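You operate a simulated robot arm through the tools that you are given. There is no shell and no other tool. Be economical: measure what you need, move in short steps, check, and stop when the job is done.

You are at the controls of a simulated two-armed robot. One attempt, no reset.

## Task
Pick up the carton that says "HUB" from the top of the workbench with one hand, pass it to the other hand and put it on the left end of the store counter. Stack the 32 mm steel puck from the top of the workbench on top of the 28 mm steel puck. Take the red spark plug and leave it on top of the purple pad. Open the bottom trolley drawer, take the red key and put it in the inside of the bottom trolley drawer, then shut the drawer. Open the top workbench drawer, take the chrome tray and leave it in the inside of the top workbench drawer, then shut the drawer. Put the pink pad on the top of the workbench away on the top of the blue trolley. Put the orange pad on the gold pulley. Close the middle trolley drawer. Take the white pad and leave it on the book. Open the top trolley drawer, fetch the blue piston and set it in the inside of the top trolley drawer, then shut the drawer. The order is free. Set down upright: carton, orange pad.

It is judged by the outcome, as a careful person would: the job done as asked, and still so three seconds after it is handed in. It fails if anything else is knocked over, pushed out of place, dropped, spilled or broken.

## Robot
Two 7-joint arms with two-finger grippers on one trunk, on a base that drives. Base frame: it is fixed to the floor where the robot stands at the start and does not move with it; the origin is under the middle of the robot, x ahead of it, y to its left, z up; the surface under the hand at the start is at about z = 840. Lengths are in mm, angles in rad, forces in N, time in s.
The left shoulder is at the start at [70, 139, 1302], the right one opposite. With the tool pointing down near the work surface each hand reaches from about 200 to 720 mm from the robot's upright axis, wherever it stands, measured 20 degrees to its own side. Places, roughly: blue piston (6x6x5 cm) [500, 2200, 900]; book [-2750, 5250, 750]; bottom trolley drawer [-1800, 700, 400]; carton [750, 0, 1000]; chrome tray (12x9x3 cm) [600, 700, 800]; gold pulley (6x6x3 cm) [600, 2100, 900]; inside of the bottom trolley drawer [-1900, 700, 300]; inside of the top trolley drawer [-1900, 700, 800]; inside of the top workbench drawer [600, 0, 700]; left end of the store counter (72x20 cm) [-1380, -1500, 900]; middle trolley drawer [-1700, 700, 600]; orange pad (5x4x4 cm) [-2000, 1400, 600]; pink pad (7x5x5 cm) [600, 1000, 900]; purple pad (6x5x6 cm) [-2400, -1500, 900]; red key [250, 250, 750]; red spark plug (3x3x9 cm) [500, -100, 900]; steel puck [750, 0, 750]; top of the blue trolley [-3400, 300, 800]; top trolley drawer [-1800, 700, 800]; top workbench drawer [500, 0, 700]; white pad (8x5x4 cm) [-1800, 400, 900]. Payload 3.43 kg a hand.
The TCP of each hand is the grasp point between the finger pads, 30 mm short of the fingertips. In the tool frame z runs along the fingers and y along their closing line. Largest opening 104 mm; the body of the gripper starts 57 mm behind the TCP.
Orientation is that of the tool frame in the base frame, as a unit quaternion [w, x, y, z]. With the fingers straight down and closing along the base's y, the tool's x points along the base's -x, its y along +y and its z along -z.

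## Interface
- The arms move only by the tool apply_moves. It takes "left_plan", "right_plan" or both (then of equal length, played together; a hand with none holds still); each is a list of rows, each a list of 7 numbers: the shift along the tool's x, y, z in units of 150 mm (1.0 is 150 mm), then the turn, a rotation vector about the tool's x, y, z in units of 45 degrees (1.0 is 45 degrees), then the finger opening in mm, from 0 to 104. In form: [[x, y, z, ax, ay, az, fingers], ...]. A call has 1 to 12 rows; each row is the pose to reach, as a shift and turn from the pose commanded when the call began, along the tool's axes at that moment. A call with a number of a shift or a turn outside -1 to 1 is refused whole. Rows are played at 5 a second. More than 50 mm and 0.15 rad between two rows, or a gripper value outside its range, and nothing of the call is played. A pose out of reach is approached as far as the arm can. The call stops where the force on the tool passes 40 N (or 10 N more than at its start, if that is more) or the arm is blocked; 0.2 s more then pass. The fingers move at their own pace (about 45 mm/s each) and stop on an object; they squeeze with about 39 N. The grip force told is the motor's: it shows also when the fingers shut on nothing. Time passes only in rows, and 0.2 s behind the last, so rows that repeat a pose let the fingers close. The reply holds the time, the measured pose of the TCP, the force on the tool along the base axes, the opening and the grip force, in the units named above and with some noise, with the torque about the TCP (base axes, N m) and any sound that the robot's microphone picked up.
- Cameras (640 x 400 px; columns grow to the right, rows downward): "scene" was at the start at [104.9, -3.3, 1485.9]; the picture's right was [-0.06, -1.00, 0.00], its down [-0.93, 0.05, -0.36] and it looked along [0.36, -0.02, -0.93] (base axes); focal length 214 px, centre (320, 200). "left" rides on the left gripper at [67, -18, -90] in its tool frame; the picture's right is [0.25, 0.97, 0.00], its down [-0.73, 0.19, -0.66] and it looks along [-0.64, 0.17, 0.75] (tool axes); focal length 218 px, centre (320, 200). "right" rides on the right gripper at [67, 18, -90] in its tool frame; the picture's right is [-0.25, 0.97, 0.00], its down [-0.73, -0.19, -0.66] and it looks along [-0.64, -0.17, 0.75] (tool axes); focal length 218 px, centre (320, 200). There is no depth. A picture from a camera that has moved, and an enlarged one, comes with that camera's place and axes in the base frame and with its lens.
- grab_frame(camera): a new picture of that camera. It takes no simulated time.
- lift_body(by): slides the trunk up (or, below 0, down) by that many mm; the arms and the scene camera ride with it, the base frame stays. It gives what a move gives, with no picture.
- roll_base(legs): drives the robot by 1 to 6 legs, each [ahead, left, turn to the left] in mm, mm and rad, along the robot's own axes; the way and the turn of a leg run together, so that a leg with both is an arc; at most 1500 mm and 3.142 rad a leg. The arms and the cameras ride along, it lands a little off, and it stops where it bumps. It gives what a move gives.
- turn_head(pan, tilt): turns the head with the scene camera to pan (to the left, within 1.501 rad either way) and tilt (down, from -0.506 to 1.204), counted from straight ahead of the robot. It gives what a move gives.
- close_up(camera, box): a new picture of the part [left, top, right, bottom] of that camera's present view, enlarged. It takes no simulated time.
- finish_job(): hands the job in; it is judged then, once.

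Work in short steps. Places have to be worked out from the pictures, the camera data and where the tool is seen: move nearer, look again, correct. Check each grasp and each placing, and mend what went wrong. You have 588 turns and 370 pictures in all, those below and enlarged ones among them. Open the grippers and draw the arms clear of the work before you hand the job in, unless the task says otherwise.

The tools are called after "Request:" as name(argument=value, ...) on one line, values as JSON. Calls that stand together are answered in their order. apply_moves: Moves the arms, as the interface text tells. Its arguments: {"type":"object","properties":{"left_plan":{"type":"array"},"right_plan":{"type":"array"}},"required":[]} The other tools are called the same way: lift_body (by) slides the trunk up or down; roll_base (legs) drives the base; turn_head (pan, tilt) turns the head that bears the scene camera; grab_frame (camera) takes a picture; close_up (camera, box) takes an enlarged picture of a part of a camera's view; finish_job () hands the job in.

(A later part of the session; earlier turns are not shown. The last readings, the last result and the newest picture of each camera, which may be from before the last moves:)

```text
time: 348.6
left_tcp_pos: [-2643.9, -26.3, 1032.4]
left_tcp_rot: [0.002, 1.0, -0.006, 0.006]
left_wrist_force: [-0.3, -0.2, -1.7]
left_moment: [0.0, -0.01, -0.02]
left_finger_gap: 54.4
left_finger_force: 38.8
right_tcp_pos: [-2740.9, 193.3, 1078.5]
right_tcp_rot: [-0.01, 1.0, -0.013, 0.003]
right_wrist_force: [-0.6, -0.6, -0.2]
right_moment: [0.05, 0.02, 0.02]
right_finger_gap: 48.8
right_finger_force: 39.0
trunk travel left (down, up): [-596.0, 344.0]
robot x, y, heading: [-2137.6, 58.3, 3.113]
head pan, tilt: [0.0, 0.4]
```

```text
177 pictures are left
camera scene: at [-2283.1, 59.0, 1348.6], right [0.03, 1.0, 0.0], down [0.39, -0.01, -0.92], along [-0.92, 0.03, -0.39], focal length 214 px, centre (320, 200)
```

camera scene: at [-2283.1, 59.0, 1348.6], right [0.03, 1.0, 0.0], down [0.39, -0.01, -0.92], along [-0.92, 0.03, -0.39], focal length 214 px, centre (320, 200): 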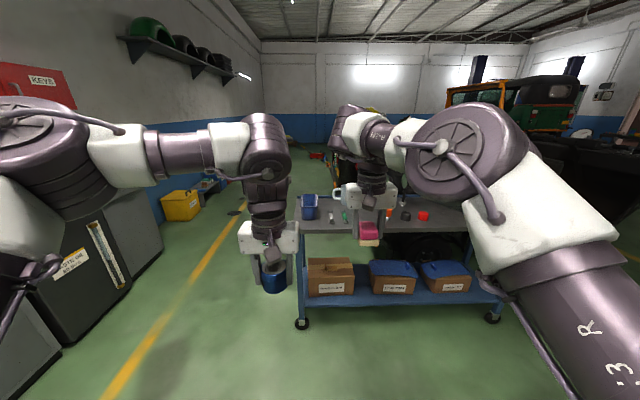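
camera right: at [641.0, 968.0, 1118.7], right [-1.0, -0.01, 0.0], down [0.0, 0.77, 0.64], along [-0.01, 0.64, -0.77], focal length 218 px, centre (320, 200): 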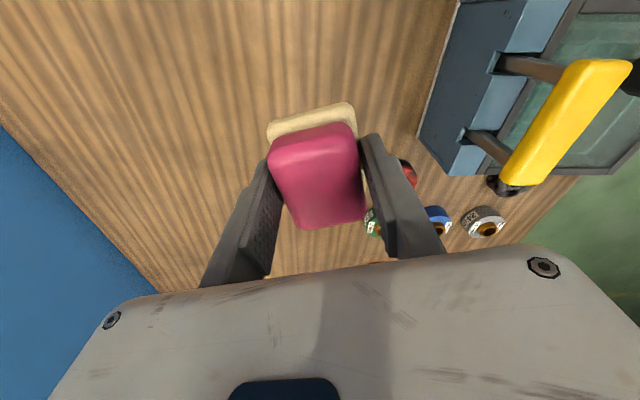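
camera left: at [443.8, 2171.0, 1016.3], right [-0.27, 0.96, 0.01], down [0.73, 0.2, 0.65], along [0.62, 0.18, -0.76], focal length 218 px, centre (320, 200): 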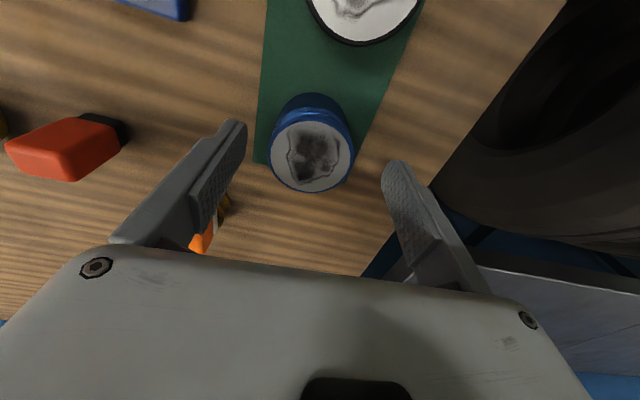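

The base touched the red trolley's end. I move off it 40 mm left, then forward, then right, and look at the blue trolley.

Request:
roll_base(legs=[[0, 50, 0], [380, 0, 0.03], [0, -250, 0]])

Request:
turn_head(pan=-1.5, tilt=0.6)

Request:
grab_frame(camera="scene")

Request:
turn_head(pan=0, tilt=0.6)

Request:
grab_frame(camera="scene")

```text
time: 352.9
left_tcp_pos: [-3019.4, 160.1, 1031.8]
left_tcp_rot: [0.001, 1.0, 0.008, 0.006]
left_wrist_force: [-0.4, -0.4, -1.3]
left_moment: [-0.03, -0.07, -0.02]
left_finger_gap: 54.2
left_finger_force: 38.5
right_tcp_pos: [-3124.5, 377.6, 1078.6]
right_tcp_rot: [-0.009, 1.0, 0.0, 0.001]
right_wrist_force: [0.4, 0.7, -1.1]
right_moment: [0.01, 0.01, -0.02]
right_finger_gap: 48.9
right_finger_force: 38.6
trunk travel left (down, up): [-596.0, 344.0]
robot x, y, heading: [-2517.3, 252.7, 3.139]
head pan, tilt: [0.0, 0.4]
```

```text
time: 354.5
left_tcp_pos: [-3018.4, 161.5, 1032.4]
left_tcp_rot: [0.001, 1.0, 0.008, 0.005]
left_wrist_force: [-0.1, -0.1, -0.5]
left_moment: [-0.04, 0.0, -0.03]
left_finger_gap: 54.3
left_finger_force: 39.4
right_tcp_pos: [-3124.0, 378.3, 1079.9]
right_tcp_rot: [-0.009, 1.0, 0.0, 0.002]
right_wrist_force: [-0.3, 0.1, -0.9]
right_moment: [0.02, -0.02, 0.01]
right_finger_gap: 48.9
right_finger_force: 38.7
trunk travel left (down, up): [-596.0, 344.0]
robot x, y, heading: [-2516.4, 257.8, 3.141]
head pan, tilt: [-1.499, 0.6]
```

```text
176 pictures are left
camera scene: at [-2574.8, 345.8, 1330.5], right [1.0, 0.07, 0.0], down [0.04, -0.56, -0.83], along [-0.06, 0.82, -0.56], focal length 214 px, centre (320, 200)
```

scene: 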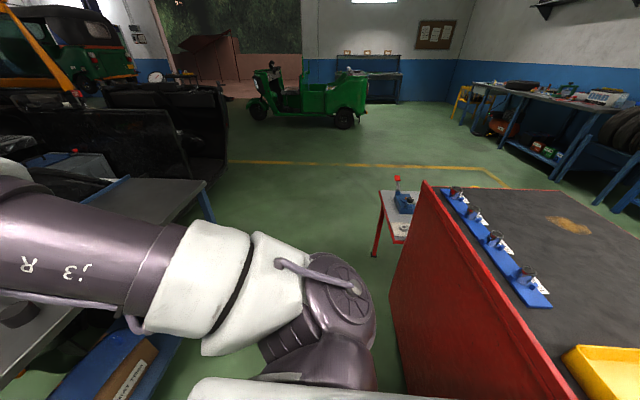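

```text
time: 356.1
left_tcp_pos: [-3018.5, 160.7, 1032.5]
left_tcp_rot: [0.001, 1.0, 0.008, 0.006]
left_wrist_force: [0.8, 0.2, -0.5]
left_moment: [-0.01, -0.04, -0.01]
left_finger_gap: 54.0
left_finger_force: 39.1
right_tcp_pos: [-3123.7, 378.0, 1078.9]
right_tcp_rot: [-0.009, 1.0, 0.001, 0.001]
right_wrist_force: [0.8, -0.2, -0.5]
right_moment: [0.01, 0.02, -0.01]
right_finger_gap: 48.7
right_finger_force: 39.5
trunk travel left (down, up): [-596.0, 344.0]
robot x, y, heading: [-2518.9, 254.3, 3.139]
head pan, tilt: [0.0, 0.6]
```

```text
175 pictures are left
camera scene: at [-2657.1, 257.9, 1330.4], right [0.0, 1.0, 0.0], down [0.57, 0.0, -0.82], along [-0.82, 0.0, -0.57], focal length 214 px, centre (320, 200)
```

scene: 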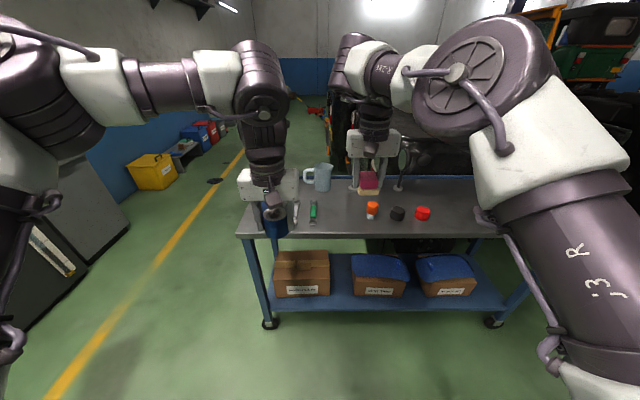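

Items on the blue trolley are clear; a free spot is near [-3315,345]. I drive 230 mm forward and look with the right camera.

Request:
roll_base(legs=[[230, 0, 0]])

Request:
turn_head(pan=0, tilt=0.8)

Request:
grab_frame(camera="scene")

Request:
grab_frame(camera="right")

```text
time: 357.9
left_tcp_pos: [-3245.4, 161.6, 1032.4]
left_tcp_rot: [0.002, 1.0, 0.008, 0.006]
left_wrist_force: [0.6, 0.4, -1.0]
left_moment: [0.0, -0.04, -0.01]
left_finger_gap: 54.3
left_finger_force: 39.2
right_tcp_pos: [-3351.3, 378.7, 1078.3]
right_tcp_rot: [-0.008, 1.0, 0.0, 0.001]
right_wrist_force: [0.2, 0.4, -0.1]
right_moment: [-0.03, 0.0, 0.0]
right_finger_gap: 48.6
right_finger_force: 39.0
trunk travel left (down, up): [-596.0, 344.0]
robot x, y, heading: [-2742.3, 260.6, 3.136]
head pan, tilt: [0.0, 0.6]
```

```text
time: 358.6
left_tcp_pos: [-3247.3, 162.4, 1033.0]
left_tcp_rot: [0.002, 1.0, 0.008, 0.006]
left_wrist_force: [0.4, -0.6, -1.0]
left_moment: [-0.01, -0.01, -0.02]
left_finger_gap: 54.2
left_finger_force: 39.2
right_tcp_pos: [-3351.3, 379.5, 1078.0]
right_tcp_rot: [-0.009, 1.0, 0.0, 0.003]
right_wrist_force: [-0.1, 0.1, 0.2]
right_moment: [0.0, -0.02, -0.04]
right_finger_gap: 48.7
right_finger_force: 38.4
trunk travel left (down, up): [-596.0, 344.0]
robot x, y, heading: [-2744.1, 258.3, 3.142]
head pan, tilt: [0.0, 0.799]
```

```text
174 pictures are left
camera scene: at [-2876.8, 258.6, 1313.5], right [0.0, 1.0, 0.0], down [0.72, 0.0, -0.7], along [-0.7, 0.0, -0.72], focal length 214 px, centre (320, 200)
```

scene: 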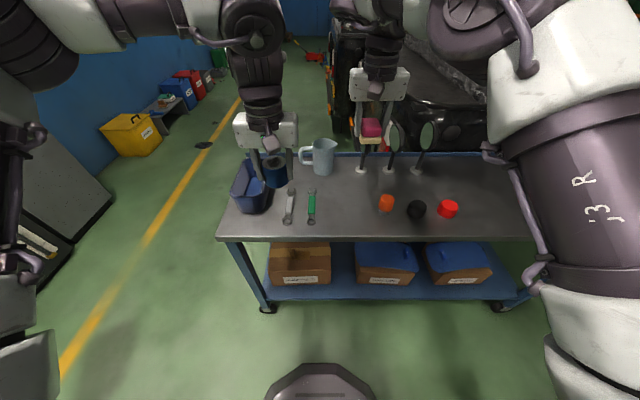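

```text
173 pictures are left
camera right: at [-3283.0, 361.0, 1168.3], right [-0.25, -0.97, -0.02], down [-0.73, 0.18, 0.66], along [-0.63, 0.18, -0.75], focal length 218 px, centre (320, 200)
```

right: 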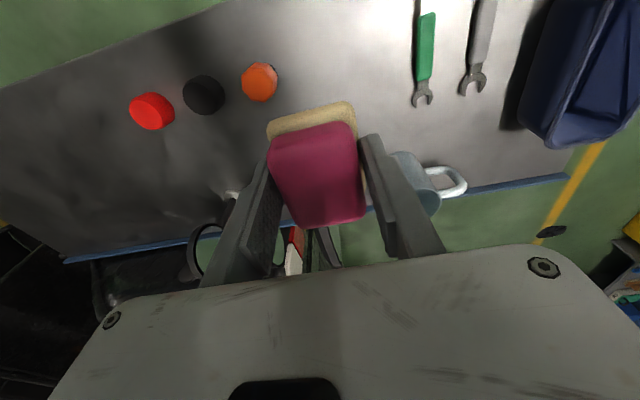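

Top is at z≈800; free spot [-3315,345]. I move there and lower in stages.

Request:
apply_moves(right_plan=[[0.12, 0.11, 0.1, 0, 0, 0, 20], [0.24, 0.227, 0.3, 0, 0, 0, 20], [0.24, 0.227, 0.6, 0, 0, 0, 20], [0.24, 0.227, 0.95, 0, 0, 0, 20]])

Request:
apply_moves(right_plan=[[0, 0, 0.2, 0, 0, 0, 20], [0, 0, 0.4, 0, 0, 0, 20]])

Request:
close_up(camera="scene", box=[240, 120, 440, 250])

Request:
grab_frame(camera="right")

```text
refused: row 4 steps farther than a row can; nothing moved
```

```text
time: 359.2
left_tcp_pos: [-3246.6, 162.6, 1031.3]
left_tcp_rot: [0.002, 1.0, 0.008, 0.006]
left_wrist_force: [0.1, 0.6, -1.6]
left_moment: [0.0, -0.03, 0.02]
left_finger_gap: 54.2
left_finger_force: 38.7
right_tcp_pos: [-3351.2, 380.2, 1018.4]
right_tcp_rot: [-0.008, 1.0, 0.0, 0.001]
right_wrist_force: [-0.1, 0.4, -0.8]
right_moment: [-0.01, -0.02, -0.02]
right_finger_gap: 48.8
right_finger_force: 39.0
trunk travel left (down, up): [-596.0, 344.0]
robot x, y, heading: [-2744.5, 259.8, 3.139]
head pan, tilt: [0.0, 0.799]
```

```text
3.08 times, centred on (340, 185) of scene
camera zoom: at [-2877.1, 259.5, 1313.5], right [0.0, 1.0, 0.0], down [0.72, 0.0, -0.7], along [-0.7, 0.0, -0.72], focal length 660 px, centre (258, 246)
```

zoom: 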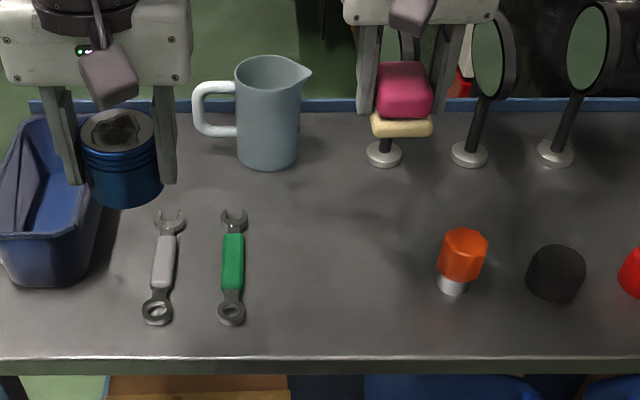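

```text
171 pictures are left
camera right: at [-3282.5, 362.0, 1108.5], right [-0.25, -0.97, -0.02], down [-0.73, 0.18, 0.66], along [-0.63, 0.18, -0.75], focal length 218 px, centre (320, 200)
```

right: 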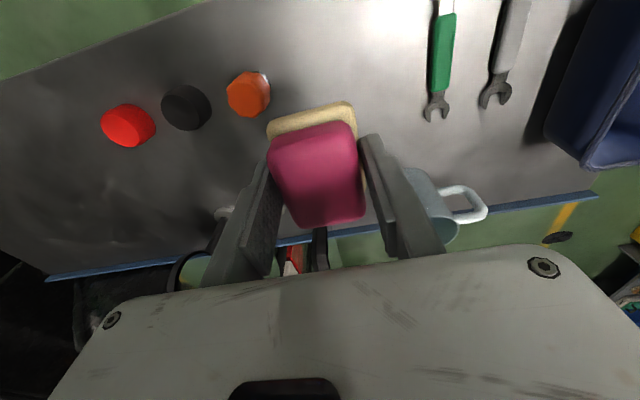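

Request:
apply_moves(right_plan=[[0.12, 0.11, 0.1, 0, 0, 0, 20], [0.24, 0.227, 0.3, 0, 0, 0, 20], [0.24, 0.227, 0.6, 0, 0, 0, 20], [0.24, 0.227, 0.9, 0, 0, 0, 20]])

Request:
close_up(camera="scene", box=[240, 120, 440, 250])

Request:
grab_frame(camera="right")

```text
time: 360.2
left_tcp_pos: [-3246.8, 162.4, 1031.8]
left_tcp_rot: [0.003, 1.0, 0.009, 0.006]
left_wrist_force: [0.2, 0.1, -1.3]
left_moment: [0.01, -0.04, 0.01]
left_finger_gap: 54.0
left_finger_force: 39.2
right_tcp_pos: [-3311.6, 348.5, 881.9]
right_tcp_rot: [-0.008, 1.0, 0.0, 0.002]
right_wrist_force: [0.2, -0.1, -0.4]
right_moment: [0.0, -0.02, 0.0]
right_finger_gap: 48.7
right_finger_force: 39.1
trunk travel left (down, up): [-596.0, 344.0]
robot x, y, heading: [-2742.0, 259.2, 3.137]
head pan, tilt: [0.0, 0.799]
```

```text
3.08 times, centred on (340, 185) of scene
camera zoom: at [-2877.5, 259.1, 1313.5], right [0.0, 1.0, 0.0], down [0.72, 0.0, -0.7], along [-0.7, 0.0, -0.72], focal length 660 px, centre (258, 246)
```

zoom: 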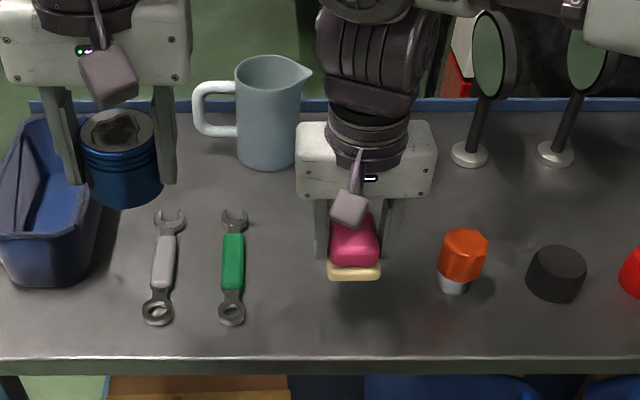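

```text
169 pictures are left
camera right: at [-3243.8, 331.2, 972.0], right [-0.25, -0.97, -0.02], down [-0.73, 0.18, 0.66], along [-0.63, 0.18, -0.75], focal length 218 px, centre (320, 200)
```

right: 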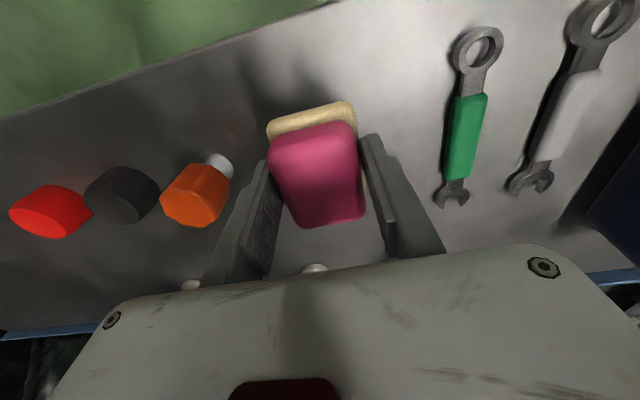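

Clear. I lower further in small steps until it touches.

Request:
apply_moves(right_plan=[[0, 0, 0.15, 0, 0, 0, 20], [0, 0, 0.22, 0, 0, 0, 20], [0, 0, 0.25, 0, 0, 0, 20]])

Request:
close_up(camera="scene", box=[310, 170, 400, 240])

```text
time: 361.0
left_tcp_pos: [-3246.0, 162.8, 1031.6]
left_tcp_rot: [0.002, 1.0, 0.008, 0.007]
left_wrist_force: [-0.1, 0.6, -1.7]
left_moment: [0.01, 0.01, 0.04]
left_finger_gap: 53.9
left_finger_force: 39.0
right_tcp_pos: [-3314.6, 347.9, 845.4]
right_tcp_rot: [-0.008, 1.0, 0.001, 0.001]
right_wrist_force: [-0.2, 0.8, -0.9]
right_moment: [0.02, 0.02, 0.0]
right_finger_gap: 48.7
right_finger_force: 39.2
trunk travel left (down, up): [-596.0, 344.0]
robot x, y, heading: [-2744.7, 256.8, 3.138]
head pan, tilt: [0.0, 0.799]
```

```text
5.71 times, centred on (355, 205) of scene
camera zoom: at [-2875.9, 258.6, 1313.6], right [0.0, 1.0, 0.0], down [0.72, 0.0, -0.7], along [-0.7, 0.0, -0.72], focal length 1226 px, centre (120, 171)
```

zoom: 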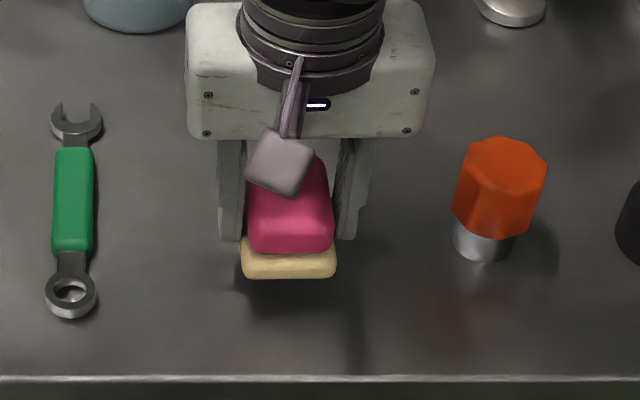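

Request:
apply_moves(right_plan=[[0, 0, 0.02, 0, 0, 0, 20], [0, 0, 0.04, 0, 0, 0, 20], [0, 0, 0.06, 0, 0, 0, 20], [0, 0, 0.08, 0, 0, 0, 20]])

Request:
close_up(camera="scene", box=[310, 170, 400, 240])

```text
time: 362.0
left_tcp_pos: [-3246.4, 161.8, 1032.8]
left_tcp_rot: [0.002, 1.0, 0.008, 0.006]
left_wrist_force: [0.1, 0.0, -2.4]
left_moment: [0.03, -0.01, -0.01]
left_finger_gap: 54.0
left_finger_force: 39.2
right_tcp_pos: [-3313.7, 350.1, 834.1]
right_tcp_rot: [-0.009, 1.0, 0.0, 0.002]
right_wrist_force: [0.5, -0.1, -0.8]
right_moment: [0.02, 0.02, 0.02]
right_finger_gap: 48.6
right_finger_force: 38.7
trunk travel left (down, up): [-596.0, 344.0]
robot x, y, heading: [-2742.9, 257.1, 3.139]
head pan, tilt: [0.0, 0.799]
```

```text
5.71 times, centred on (355, 205) of scene
camera zoom: at [-2876.2, 258.6, 1313.5], right [0.0, 1.0, 0.0], down [0.72, 0.0, -0.7], along [-0.7, 0.0, -0.72], focal length 1226 px, centre (120, 171)
```

zoom: 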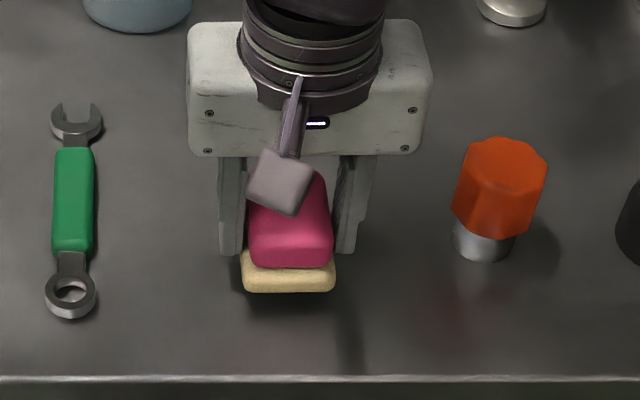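

Still a shadow gap; continue lowering with a call that stops on contact, in 2 mm rows.

Request:
apply_moves(right_plan=[[0, 0, 0.02, 0, 0, 0, 20], [0, 0, 0.035, 0, 0, 0, 20], [0, 0, 0.05, 0, 0, 0, 20], [0, 0, 0.065, 0, 0, 0, 20], [0, 0, 0.08, 0, 0, 0, 20]])

Request:
close_up(camera="scene", box=[310, 170, 400, 240])

```text
time: 363.2
left_tcp_pos: [-3246.5, 162.2, 1031.6]
left_tcp_rot: [0.002, 1.0, 0.008, 0.005]
left_wrist_force: [-0.4, 0.3, -1.5]
left_moment: [0.02, 0.04, 0.0]
left_finger_gap: 54.2
left_finger_force: 38.9
right_tcp_pos: [-3314.9, 349.7, 821.7]
right_tcp_rot: [-0.008, 1.0, 0.0, 0.001]
right_wrist_force: [0.5, -0.9, -0.5]
right_moment: [-0.03, 0.01, -0.02]
right_finger_gap: 48.8
right_finger_force: 38.3
trunk travel left (down, up): [-596.0, 344.0]
robot x, y, heading: [-2745.0, 255.5, 3.142]
head pan, tilt: [0.0, 0.799]
```

```text
5.71 times, centred on (355, 205) of scene
camera zoom: at [-2876.2, 258.6, 1313.5], right [0.0, 1.0, 0.0], down [0.72, 0.0, -0.7], along [-0.7, 0.0, -0.72], focal length 1226 px, centre (120, 171)
```

zoom: 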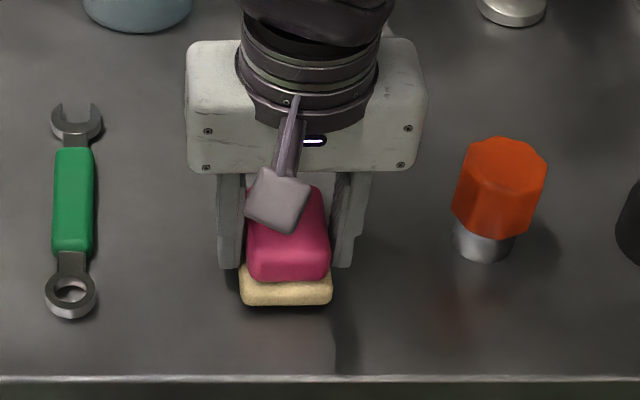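

Request:
apply_moves(right_plan=[[0, 0, 0.015, 0, 0, 0, 20], [0, 0, 0.03, 0, 0, 0, 20], [0, 0, 0.045, 0, 0, 0, 20], [0, 0, 0.06, 0, 0, 0, 20]])

Request:
close_up(camera="scene", box=[310, 170, 400, 240])

```text
time: 364.2
left_tcp_pos: [-3243.5, 162.9, 1033.7]
left_tcp_rot: [0.001, 1.0, 0.009, 0.004]
left_wrist_force: [-0.2, -0.8, -1.9]
left_moment: [-0.01, 0.01, -0.02]
left_finger_gap: 54.2
left_finger_force: 39.0
right_tcp_pos: [-3313.1, 348.4, 815.9]
right_tcp_rot: [-0.008, 1.0, -0.001, -0.002]
right_wrist_force: [-4.9, 4.6, 31.6]
right_moment: [0.02, -0.31, 0.04]
right_finger_gap: 48.7
right_finger_force: 38.7
trunk travel left (down, up): [-596.0, 344.0]
robot x, y, heading: [-2744.7, 258.1, 3.142]
head pan, tilt: [0.0, 0.799]
```

```text
5.71 times, centred on (355, 205) of scene
camera zoom: at [-2873.1, 258.7, 1314.3], right [0.0, 1.0, 0.0], down [0.72, 0.0, -0.7], along [-0.7, 0.0, -0.72], focal length 1226 px, centre (120, 171)
```

zoom: 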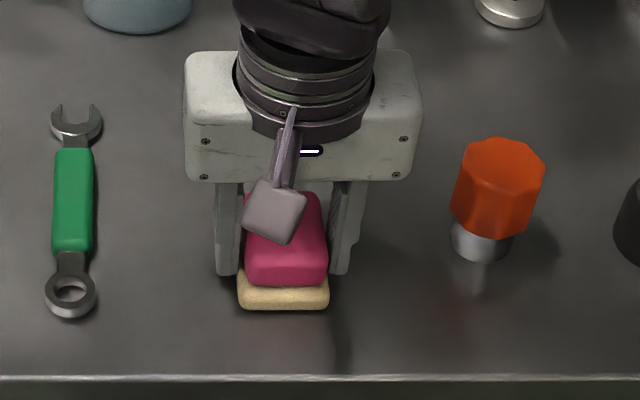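

Contact (32 N). I ease up 3 mm, open and lift off.

Request:
apply_moves(right_plan=[[0, 0, -0.02, 0, 0, 0, 52], [0, 0, -0.02, 0, 0, 0, 66], [0, 0, -0.02, 0, 0, 0, 72], [0, 0, -0.02, 0, 0, 0, 72], [0, 0, -0.3, 0, 0, 0, 72], [0, 0, -0.6, 0, 0, 0, 72], [0, 0, -0.9, 0, 0, 0, 72]])

Request:
close_up(camera="scene", box=[240, 120, 440, 250])

```text
time: 365.8
left_tcp_pos: [-3245.5, 160.2, 1033.0]
left_tcp_rot: [0.002, 1.0, 0.008, 0.005]
left_wrist_force: [-0.1, -0.2, -2.0]
left_moment: [0.01, -0.02, 0.01]
left_finger_gap: 54.3
left_finger_force: 39.2
right_tcp_pos: [-3313.5, 348.4, 948.0]
right_tcp_rot: [-0.008, 1.0, 0.001, 0.001]
right_wrist_force: [1.1, 0.1, -0.1]
right_moment: [0.01, 0.02, 0.03]
right_finger_gap: 72.0
right_finger_force: 0.1
trunk travel left (down, up): [-596.0, 344.0]
robot x, y, heading: [-2743.2, 259.3, 3.14]
head pan, tilt: [0.0, 0.799]
```

```text
3.08 times, centred on (340, 185) of scene
camera zoom: at [-2874.7, 258.1, 1313.6], right [0.0, 1.0, 0.0], down [0.72, 0.0, -0.7], along [-0.7, 0.0, -0.72], focal length 660 px, centre (258, 246)
```

zoom: 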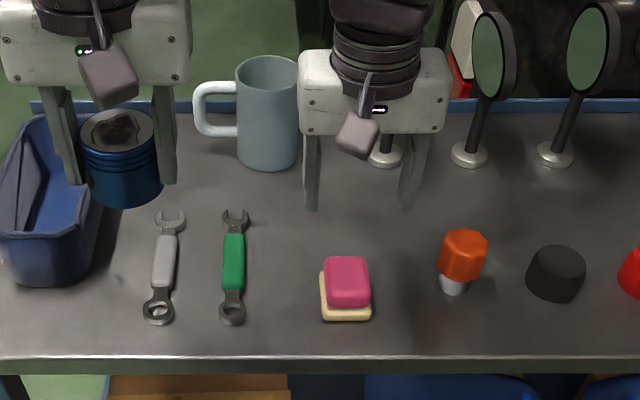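

The pink pad is in place. Now I drive around to the red trolley's front with the piston in the left hand.

Request:
roll_base(legs=[[-200, 0, 0], [0, 340, 0], [-1500, 0, 0], [-150, 0, 0], [0, -800, 0]])

Request:
turn_head(pan=0, tilt=0.5)

Request:
grab_frame(camera="scene")

```text
time: 381.1
left_tcp_pos: [-1395.7, 612.2, 1032.8]
left_tcp_rot: [0.002, 1.0, 0.016, 0.006]
left_wrist_force: [0.7, 0.7, -1.6]
left_moment: [0.03, 0.0, 0.0]
left_finger_gap: 54.2
left_finger_force: 39.2
right_tcp_pos: [-1467.2, 797.0, 946.2]
right_tcp_rot: [-0.009, 1.0, 0.009, 0.002]
right_wrist_force: [-0.1, -0.4, -0.1]
right_moment: [0.01, -0.03, 0.0]
right_finger_gap: 71.8
right_finger_force: 0.2
trunk travel left (down, up): [-596.0, 344.0]
robot x, y, heading: [-896.4, 717.5, -3.125]
head pan, tilt: [0.0, 0.799]
```

```text
time: 381.9
left_tcp_pos: [-1396.5, 611.3, 1031.6]
left_tcp_rot: [0.002, 1.0, 0.016, 0.006]
left_wrist_force: [-0.5, -0.2, -2.3]
left_moment: [0.02, 0.01, -0.03]
left_finger_gap: 54.2
left_finger_force: 38.6
right_tcp_pos: [-1467.5, 797.7, 946.9]
right_tcp_rot: [-0.009, 1.0, 0.008, 0.001]
right_wrist_force: [0.1, -0.5, 0.1]
right_moment: [-0.01, -0.02, 0.0]
right_finger_gap: 71.9
right_finger_force: 0.0
trunk travel left (down, up): [-596.0, 344.0]
robot x, y, heading: [-896.4, 717.2, -3.128]
head pan, tilt: [0.0, 0.499]
```

```text
163 pictures are left
camera scene: at [-1038.9, 713.9, 1339.4], right [-0.01, 1.0, 0.0], down [0.48, 0.01, -0.88], along [-0.88, -0.01, -0.48], focal length 214 px, centre (320, 200)
```

scene: 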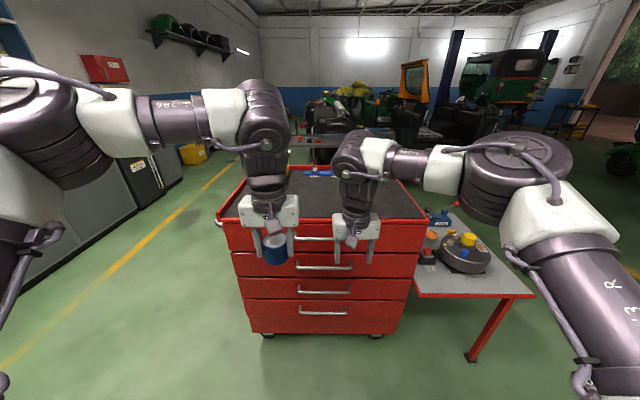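

I will grip the top drawer's bar with the right hand turned 90° and pull by driving back. First I yaw the right hand.

Request:
apply_moves(right_plan=[[0, 0, -0.1, 0, 0, -0.17, 50], [0, 0, -0.1, 0, 0, -0.34, 50], [0, 0, -0.1, 0, 0, -0.51, 50], [0, 0, -0.1, 0, 0, -0.68, 50], [0, 0, -0.1, 0, 0, -0.84, 50], [0, 0, -0.1, 0, 0, -1.0, 50]])

Request:
apply_moves(right_plan=[[0, 0, 0, 0, 0, -0.17, 50], [0, 0, 0, 0, 0, -0.34, 50], [0, 0, 0, 0, 0, -0.51, 50], [0, 0, 0, 0, 0, -0.68, 50], [0, 0, 0, 0, 0, -0.84, 50], [0, 0, 0, 0, 0, -1.0, 50]])

Request:
roll_base(legs=[[70, 0, -0.016]])

Request:
turn_head(pan=-0.1, tilt=0.7)

Request:
grab_frame(camera="scene")

Request:
grab_frame(camera="right")

```text
time: 383.3
left_tcp_pos: [-1396.2, 612.5, 1032.9]
left_tcp_rot: [0.002, 1.0, 0.015, 0.006]
left_wrist_force: [0.9, -0.4, -1.5]
left_moment: [0.03, -0.03, 0.0]
left_finger_gap: 54.2
left_finger_force: 38.8
right_tcp_pos: [-1467.3, 795.7, 961.4]
right_tcp_rot: [-0.007, 0.921, 0.39, 0.005]
right_wrist_force: [0.0, 0.2, 0.2]
right_moment: [0.02, -0.02, 0.0]
right_finger_gap: 50.2
right_finger_force: 0.0
trunk travel left (down, up): [-596.0, 344.0]
robot x, y, heading: [-897.6, 716.9, -3.133]
head pan, tilt: [0.0, 0.499]
```

```text
time: 384.7
left_tcp_pos: [-1396.8, 612.4, 1032.7]
left_tcp_rot: [0.001, 1.0, 0.015, 0.006]
left_wrist_force: [0.8, -0.2, -2.3]
left_moment: [-0.01, 0.02, -0.02]
left_finger_gap: 54.2
left_finger_force: 39.0
right_tcp_pos: [-1467.8, 797.5, 961.2]
right_tcp_rot: [-0.005, 0.701, 0.713, 0.006]
right_wrist_force: [0.8, -0.8, 0.1]
right_moment: [-0.01, 0.01, -0.02]
right_finger_gap: 49.9
right_finger_force: 0.0
trunk travel left (down, up): [-596.0, 344.0]
robot x, y, heading: [-895.0, 714.7, -3.132]
head pan, tilt: [0.0, 0.499]
```

```text
time: 385.7
left_tcp_pos: [-1468.7, 618.8, 1033.7]
left_tcp_rot: [0.002, 1.0, 0.008, 0.006]
left_wrist_force: [0.3, -0.2, -1.9]
left_moment: [0.0, -0.01, -0.01]
left_finger_gap: 54.1
left_finger_force: 38.9
right_tcp_pos: [-1536.2, 804.6, 962.1]
right_tcp_rot: [-0.005, 0.707, 0.707, 0.006]
right_wrist_force: [0.3, -0.1, -0.4]
right_moment: [-0.02, -0.03, 0.02]
right_finger_gap: 50.0
right_finger_force: 0.0
trunk travel left (down, up): [-596.0, 344.0]
robot x, y, heading: [-967.5, 713.3, 3.138]
head pan, tilt: [0.0, 0.499]
```

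```text
time: 386.4
left_tcp_pos: [-1469.2, 620.0, 1032.1]
left_tcp_rot: [0.001, 1.0, 0.008, 0.005]
left_wrist_force: [-0.6, -0.2, -1.2]
left_moment: [-0.02, -0.05, -0.01]
left_finger_gap: 54.0
left_finger_force: 38.9
right_tcp_pos: [-1538.3, 804.3, 962.0]
right_tcp_rot: [-0.005, 0.707, 0.708, 0.007]
right_wrist_force: [0.5, 0.6, 0.9]
right_moment: [0.0, -0.04, 0.0]
right_finger_gap: 50.0
right_finger_force: 0.1
trunk travel left (down, up): [-596.0, 344.0]
robot x, y, heading: [-966.0, 714.5, 3.134]
head pan, tilt: [-0.099, 0.7]
```

```text
162 pictures are left
camera scene: at [-1104.2, 724.2, 1321.7], right [0.1, 0.99, 0.0], down [0.64, -0.07, -0.76], along [-0.76, 0.08, -0.64], focal length 214 px, centre (320, 200)
```

scene: 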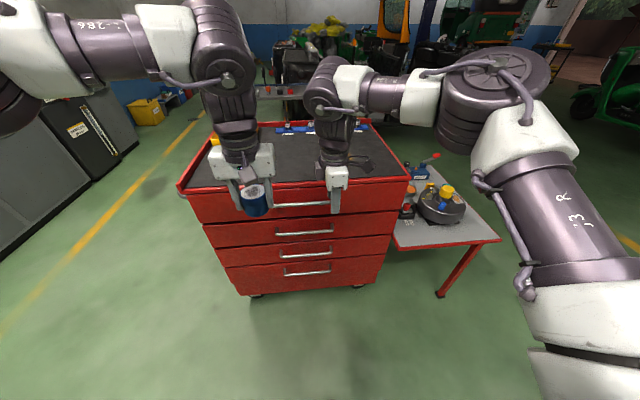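

```text
161 pictures are left
camera right: at [-1519.3, 871.4, 1052.3], right [0.97, -0.25, 0.0], down [-0.19, -0.74, 0.64], along [-0.16, -0.62, -0.77], focal length 218 px, centre (320, 200)
```

right: 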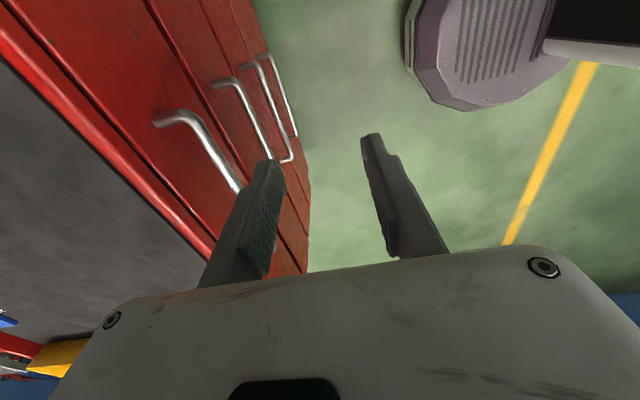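

The top bar is at x≈-1651, z≈845, y 618–838. I move the right hand above it, straddling, then down.

Request:
apply_moves(right_plan=[[-0.1, -0.25, 0, 0, 0, 0, 44], [-0.2, -0.5, 0, 0, 0, 0, 44], [-0.293, -0.74, 0, 0, 0, 0, 44], [-0.293, -0.753, 0.3, 0, 0, 0, 44], [-0.293, -0.753, 0.4, 0, 0, 0, 44]])

Request:
grab_frame(camera="right")

Request:
close_up(camera="scene", box=[180, 120, 420, 260])

```text
time: 387.6
left_tcp_pos: [-1468.3, 619.6, 1033.5]
left_tcp_rot: [0.003, 1.0, 0.007, 0.005]
left_wrist_force: [0.0, 0.0, -1.7]
left_moment: [-0.01, 0.04, -0.03]
left_finger_gap: 54.3
left_finger_force: 39.1
right_tcp_pos: [-1614.7, 749.8, 919.9]
right_tcp_rot: [-0.005, 0.707, 0.707, 0.007]
right_wrist_force: [1.0, 0.9, -0.4]
right_moment: [0.01, 0.04, 0.01]
right_finger_gap: 44.2
right_finger_force: 0.1
right hand out of reach, approached as far as the arm can: row 3, 4, 5
trunk travel left (down, up): [-596.0, 344.0]
robot x, y, heading: [-968.4, 718.4, 3.134]
head pan, tilt: [-0.099, 0.7]
```

```text
160 pictures are left
camera right: at [-1595.6, 817.5, 1011.4], right [0.97, -0.25, 0.0], down [-0.19, -0.74, 0.65], along [-0.16, -0.62, -0.76], focal length 218 px, centre (320, 200)
```

right: 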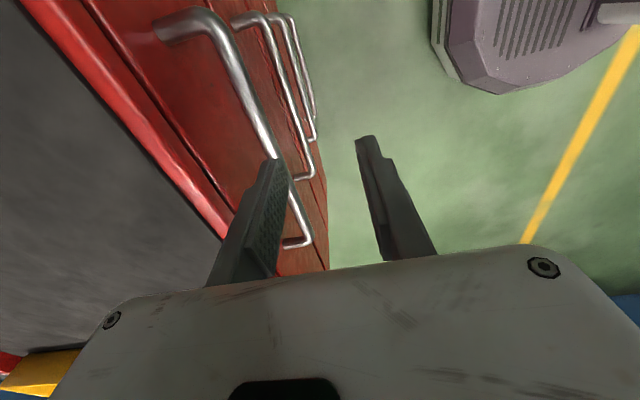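

```text
2.67 times, centred on (300, 190) of scene
camera zoom: at [-1102.4, 724.5, 1321.9], right [0.1, 0.99, 0.0], down [0.64, -0.07, -0.77], along [-0.76, 0.08, -0.64], focal length 572 px, centre (373, 227)
```

zoom: 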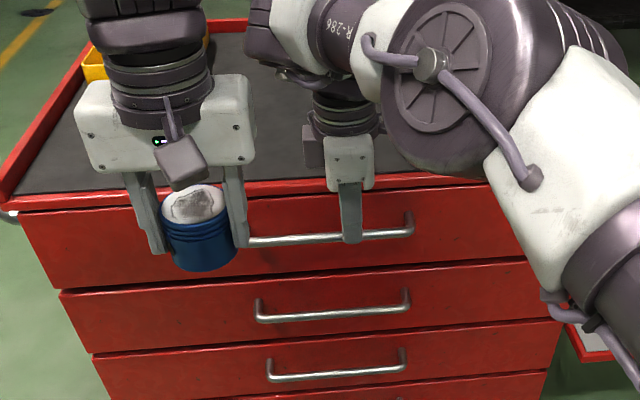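

I raise and draw back the right hand a bit, then drive 100 mm closer.

Request:
apply_moves(right_plan=[[0, 0.2, -0.2, 0, 0, 0, 44], [0, 0.4, -0.3, 0, 0, 0, 44], [0, 0.6, -0.3, 0, 0, 0, 44]])

Request:
roll_base(legs=[[100, 0, 0]])

Request:
grab_frame(camera="right")

```text
time: 388.4
left_tcp_pos: [-1468.8, 620.2, 1032.6]
left_tcp_rot: [0.002, 1.0, 0.007, 0.005]
left_wrist_force: [-0.3, -0.6, -1.5]
left_moment: [0.02, -0.02, 0.0]
left_finger_gap: 54.4
left_finger_force: 38.9
right_tcp_pos: [-1526.0, 750.8, 965.5]
right_tcp_rot: [-0.005, 0.707, 0.707, 0.007]
right_wrist_force: [0.2, 0.0, 0.9]
right_moment: [-0.01, 0.0, 0.03]
right_finger_gap: 44.0
right_finger_force: 0.0
trunk travel left (down, up): [-596.0, 344.0]
robot x, y, heading: [-967.4, 715.3, 3.136]
head pan, tilt: [-0.099, 0.7]
```

```text
time: 389.6
left_tcp_pos: [-1567.4, 620.6, 1033.4]
left_tcp_rot: [0.001, 1.0, 0.007, 0.007]
left_wrist_force: [-1.1, 0.0, -0.6]
left_moment: [-0.03, 0.03, -0.01]
left_finger_gap: 54.0
left_finger_force: 39.0
right_tcp_pos: [-1624.4, 751.7, 966.3]
right_tcp_rot: [-0.006, 0.707, 0.707, 0.007]
right_wrist_force: [0.6, 0.0, 0.2]
right_moment: [0.0, -0.01, 0.02]
right_finger_gap: 44.0
right_finger_force: 0.0
trunk travel left (down, up): [-596.0, 344.0]
robot x, y, heading: [-1066.2, 716.4, 3.135]
head pan, tilt: [-0.099, 0.7]
```

```text
158 pictures are left
camera right: at [-1605.8, 817.5, 1056.6], right [0.97, -0.25, 0.0], down [-0.19, -0.74, 0.64], along [-0.16, -0.62, -0.77], focal length 218 px, centre (320, 200)
```

right: 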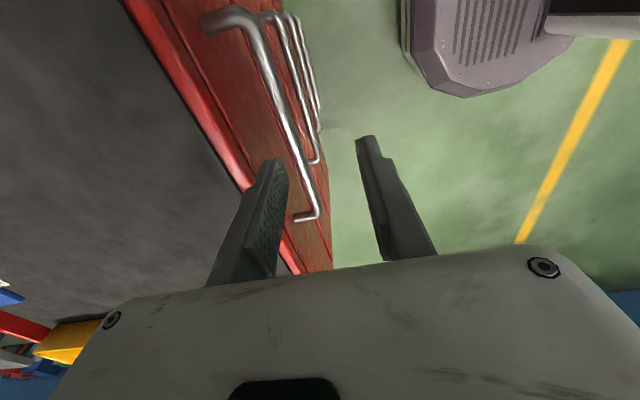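

Bar at x≈-1655. I move 30 mm in and descend straddling it.

Request:
apply_moves(right_plan=[[0, -0.2, 0, 0, 0, 0, 44], [0, -0.2, 0.3, 0, 0, 0, 44], [0, -0.2, 0.45, 0, 0, 0, 44]])

Request:
close_up(camera="right", box=[200, 60, 440, 240])

Request:
close_up(camera="scene", box=[180, 120, 420, 260])

```text
time: 390.4
left_tcp_pos: [-1567.0, 620.1, 1032.1]
left_tcp_rot: [0.002, 1.0, 0.007, 0.006]
left_wrist_force: [0.4, 0.0, -1.7]
left_moment: [0.01, 0.03, -0.04]
left_finger_gap: 54.2
left_finger_force: 38.5
right_tcp_pos: [-1656.8, 752.5, 899.6]
right_tcp_rot: [-0.005, 0.707, 0.707, 0.007]
right_wrist_force: [1.0, 0.3, 0.7]
right_moment: [-0.02, 0.01, 0.02]
right_finger_gap: 44.1
right_finger_force: 0.1
trunk travel left (down, up): [-596.0, 344.0]
robot x, y, heading: [-1066.8, 716.4, 3.139]
head pan, tilt: [-0.099, 0.7]
```

```text
2.22 times, centred on (320, 150) of right
camera zoom: at [-1637.7, 819.3, 989.5], right [0.97, -0.25, 0.0], down [-0.19, -0.74, 0.64], along [-0.16, -0.62, -0.77], focal length 485 px, centre (320, 311)
```

zoom: 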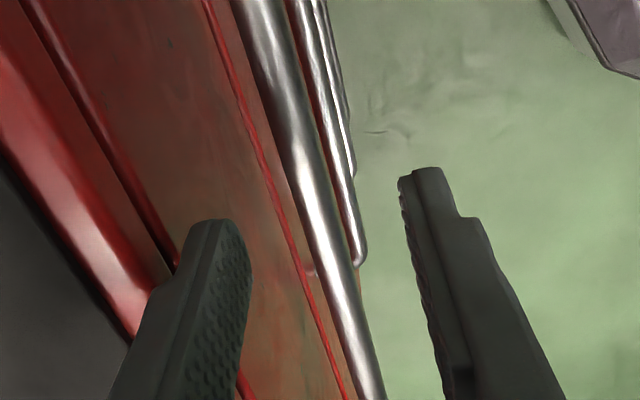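

```text
2.67 times, centred on (300, 190) of scene
camera zoom: at [-1201.4, 724.3, 1321.8], right [0.1, 0.99, 0.0], down [0.64, -0.07, -0.76], along [-0.76, 0.08, -0.64], focal length 572 px, centre (373, 227)
```

zoom: 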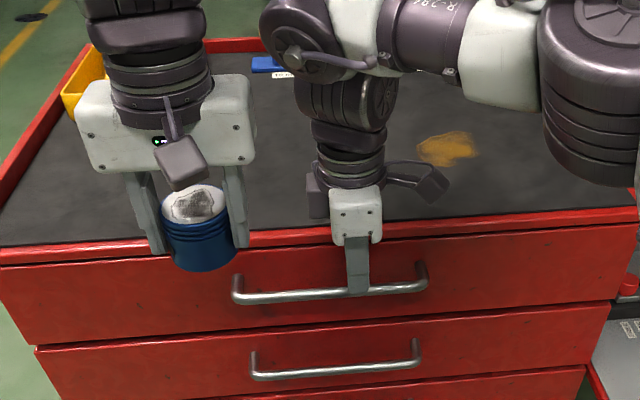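

The bar lies between the fingers. I go down 36 mm and close on it.

Request:
apply_moves(right_plan=[[0, 0, 0.12, 0, 0, 0, 44], [0, 0, 0.24, 0, 0, 0, 44], [0, 0, 0.24, 0, 0, 0, 5], [0, 0, 0.24, 0, 0, 0, 5], [0, 0, 0.24, 0, 0, 0, 5]])

Request:
close_up(camera="right", box=[200, 60, 440, 240])

```text
time: 391.6
left_tcp_pos: [-1566.5, 619.0, 1032.9]
left_tcp_rot: [0.002, 1.0, 0.007, 0.005]
left_wrist_force: [-0.8, 0.0, -1.3]
left_moment: [0.01, -0.03, 0.02]
left_finger_gap: 54.2
left_finger_force: 39.2
right_tcp_pos: [-1653.8, 752.0, 864.8]
right_tcp_rot: [-0.006, 0.707, 0.707, 0.007]
right_wrist_force: [-0.4, 0.1, 9.8]
right_moment: [-0.04, -0.02, -0.01]
right_finger_gap: 5.9
right_finger_force: 0.0
trunk travel left (down, up): [-596.0, 344.0]
robot x, y, heading: [-1069.4, 717.0, 3.142]
head pan, tilt: [-0.099, 0.7]
```

```text
2.22 times, centred on (320, 150) of right
camera zoom: at [-1635.5, 818.8, 955.3], right [0.97, -0.25, 0.0], down [-0.19, -0.74, 0.64], along [-0.17, -0.62, -0.76], focal length 485 px, centre (320, 311)
```

zoom: 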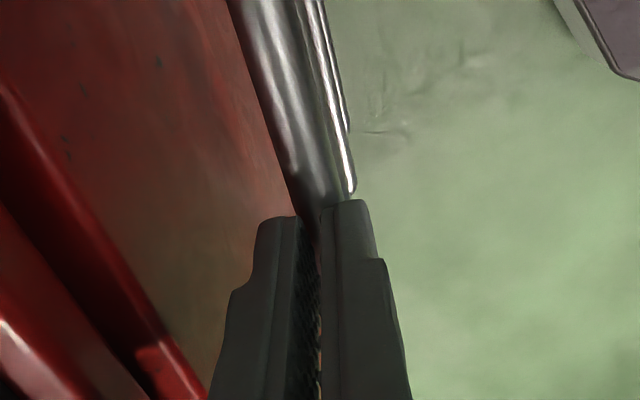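

The fingers shut above the bar. I reopen, shift 8 mm outward and go 20 mm lower before closing.

Request:
apply_moves(right_plan=[[0, 0, -0.05, 0, 0, 0, 44], [0, 0.05, -0.05, 0, 0, 0, 44], [0, 0.05, 0.06, 0, 0, 0, 44], [0, 0.05, 0.12, 0, 0, 0, 44], [0, 0.05, 0.12, 0, 0, 0, 5], [0, 0.05, 0.12, 0, 0, 0, 5], [0, 0.05, 0.12, 0, 0, 0, 5]])

Request:
close_up(camera="right", box=[200, 60, 440, 240])

```text
time: 393.2
left_tcp_pos: [-1567.8, 620.1, 1032.3]
left_tcp_rot: [0.001, 1.0, 0.007, 0.007]
left_wrist_force: [-0.9, 0.4, -2.0]
left_moment: [0.02, -0.05, -0.03]
left_finger_gap: 53.9
left_finger_force: 39.2
right_tcp_pos: [-1648.0, 752.7, 842.4]
right_tcp_rot: [-0.005, 0.707, 0.707, 0.007]
right_wrist_force: [2.1, 0.1, -2.7]
right_moment: [0.02, 0.03, 0.24]
right_finger_gap: 13.8
right_finger_force: 36.4
trunk travel left (down, up): [-596.0, 344.0]
robot x, y, heading: [-1064.8, 716.9, 3.138]
head pan, tilt: [-0.099, 0.7]
```

```text
2.22 times, centred on (320, 150) of right
camera zoom: at [-1628.8, 819.9, 934.9], right [0.97, -0.25, 0.0], down [-0.19, -0.74, 0.64], along [-0.16, -0.62, -0.77], focal length 485 px, centre (320, 311)
```

zoom: 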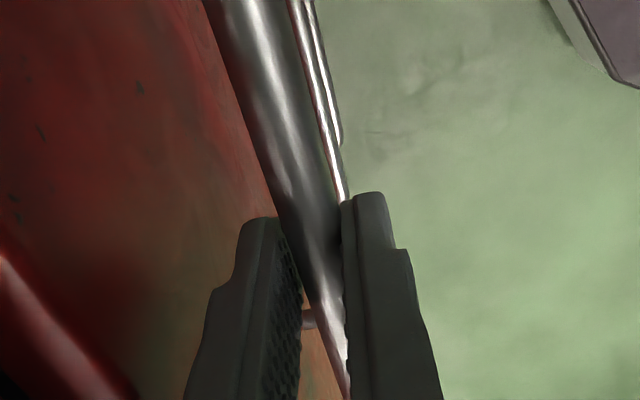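

The bar is gripped (13.8 mm). I pull by driving back 250 mm.

Request:
roll_base(legs=[[-250, 0, 0]])

Request:
grab_frame(camera="scene")

```text
time: 395.0
left_tcp_pos: [-1316.7, 619.4, 1031.6]
left_tcp_rot: [0.002, 1.0, 0.009, 0.006]
left_wrist_force: [0.4, -0.8, -1.7]
left_moment: [0.0, 0.0, -0.04]
left_finger_gap: 54.1
left_finger_force: 38.5
right_tcp_pos: [-1396.0, 753.2, 844.2]
right_tcp_rot: [-0.005, 0.707, 0.707, 0.007]
right_wrist_force: [-0.9, 6.4, -8.4]
right_moment: [0.1, 0.0, 0.31]
right_finger_gap: 13.3
right_finger_force: 45.0
trunk travel left (down, up): [-596.0, 344.0]
robot x, y, heading: [-811.8, 712.8, 3.14]
head pan, tilt: [-0.099, 0.7]
```

```text
153 pictures are left
camera scene: at [-950.5, 724.8, 1321.7], right [0.1, 0.99, 0.0], down [0.64, -0.07, -0.76], along [-0.76, 0.08, -0.65], focal length 214 px, centre (320, 200)
```

scene: 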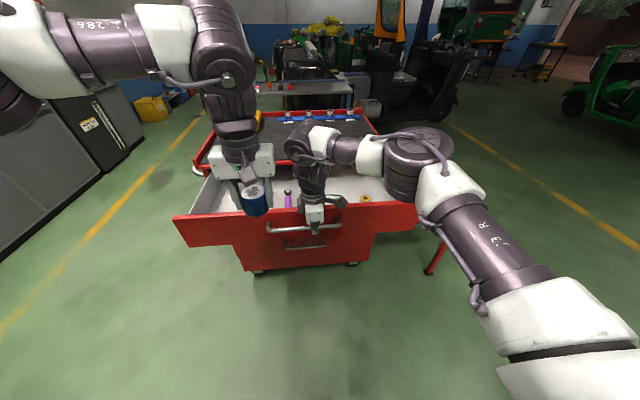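

Drawer open ~250 mm. I release the bar, raise the right hand, and inspect the drawer interior.

Request:
apply_moves(right_plan=[[0, 0, 0, 0, 0, 0, 30], [0, 0, 0, 0, 0, 0, 44], [0, 0, -0.25, 0, 0, 0, 44], [0, 0, -0.55, 0, 0, 0, 44], [0, 0, -0.85, 0, 0, 0, 44], [0, 0.2, -1.0, 0, 0, 0, 44]])

Request:
close_up(camera="scene", box=[160, 110, 440, 280])

Request:
grab_frame(camera="left")

```text
time: 396.4
left_tcp_pos: [-1314.8, 621.3, 1035.1]
left_tcp_rot: [0.002, 1.0, 0.008, 0.006]
left_wrist_force: [0.5, 0.9, -0.7]
left_moment: [-0.02, 0.08, -0.01]
left_finger_gap: 54.0
left_finger_force: 39.3
right_tcp_pos: [-1364.3, 750.7, 994.8]
right_tcp_rot: [-0.006, 0.708, 0.707, 0.007]
right_wrist_force: [0.2, -0.1, -0.3]
right_moment: [-0.01, 0.02, 0.01]
right_finger_gap: 43.9
right_finger_force: 0.0
trunk travel left (down, up): [-596.0, 344.0]
robot x, y, heading: [-812.1, 715.1, 3.134]
head pan, tilt: [-0.099, 0.7]
```

```text
2.29 times, centred on (300, 195) of scene
camera zoom: at [-947.7, 724.9, 1322.0], right [0.1, 0.99, 0.0], down [0.64, -0.07, -0.77], along [-0.76, 0.08, -0.64], focal length 490 px, centre (366, 211)
```

zoom: 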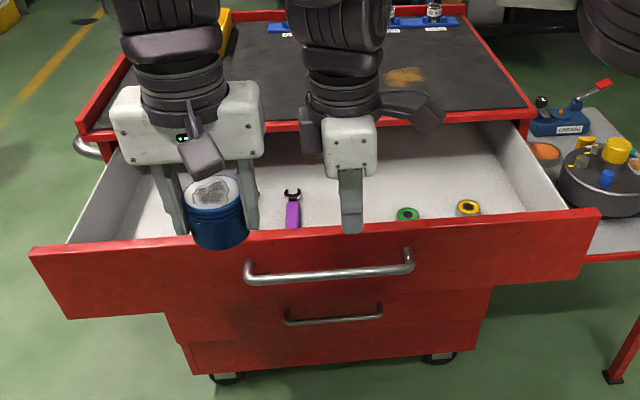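

```text
151 pictures are left
camera left: at [-1248.5, 640.1, 1123.8], right [0.27, -0.96, 0.01], down [-0.73, -0.2, 0.65], along [-0.62, -0.18, -0.76], focal length 218 px, centre (320, 200)
```

left: 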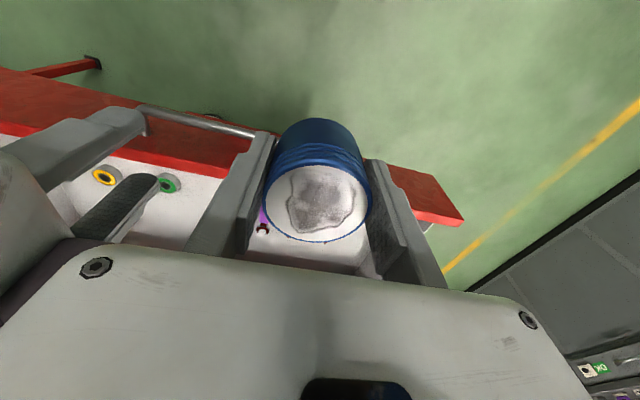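

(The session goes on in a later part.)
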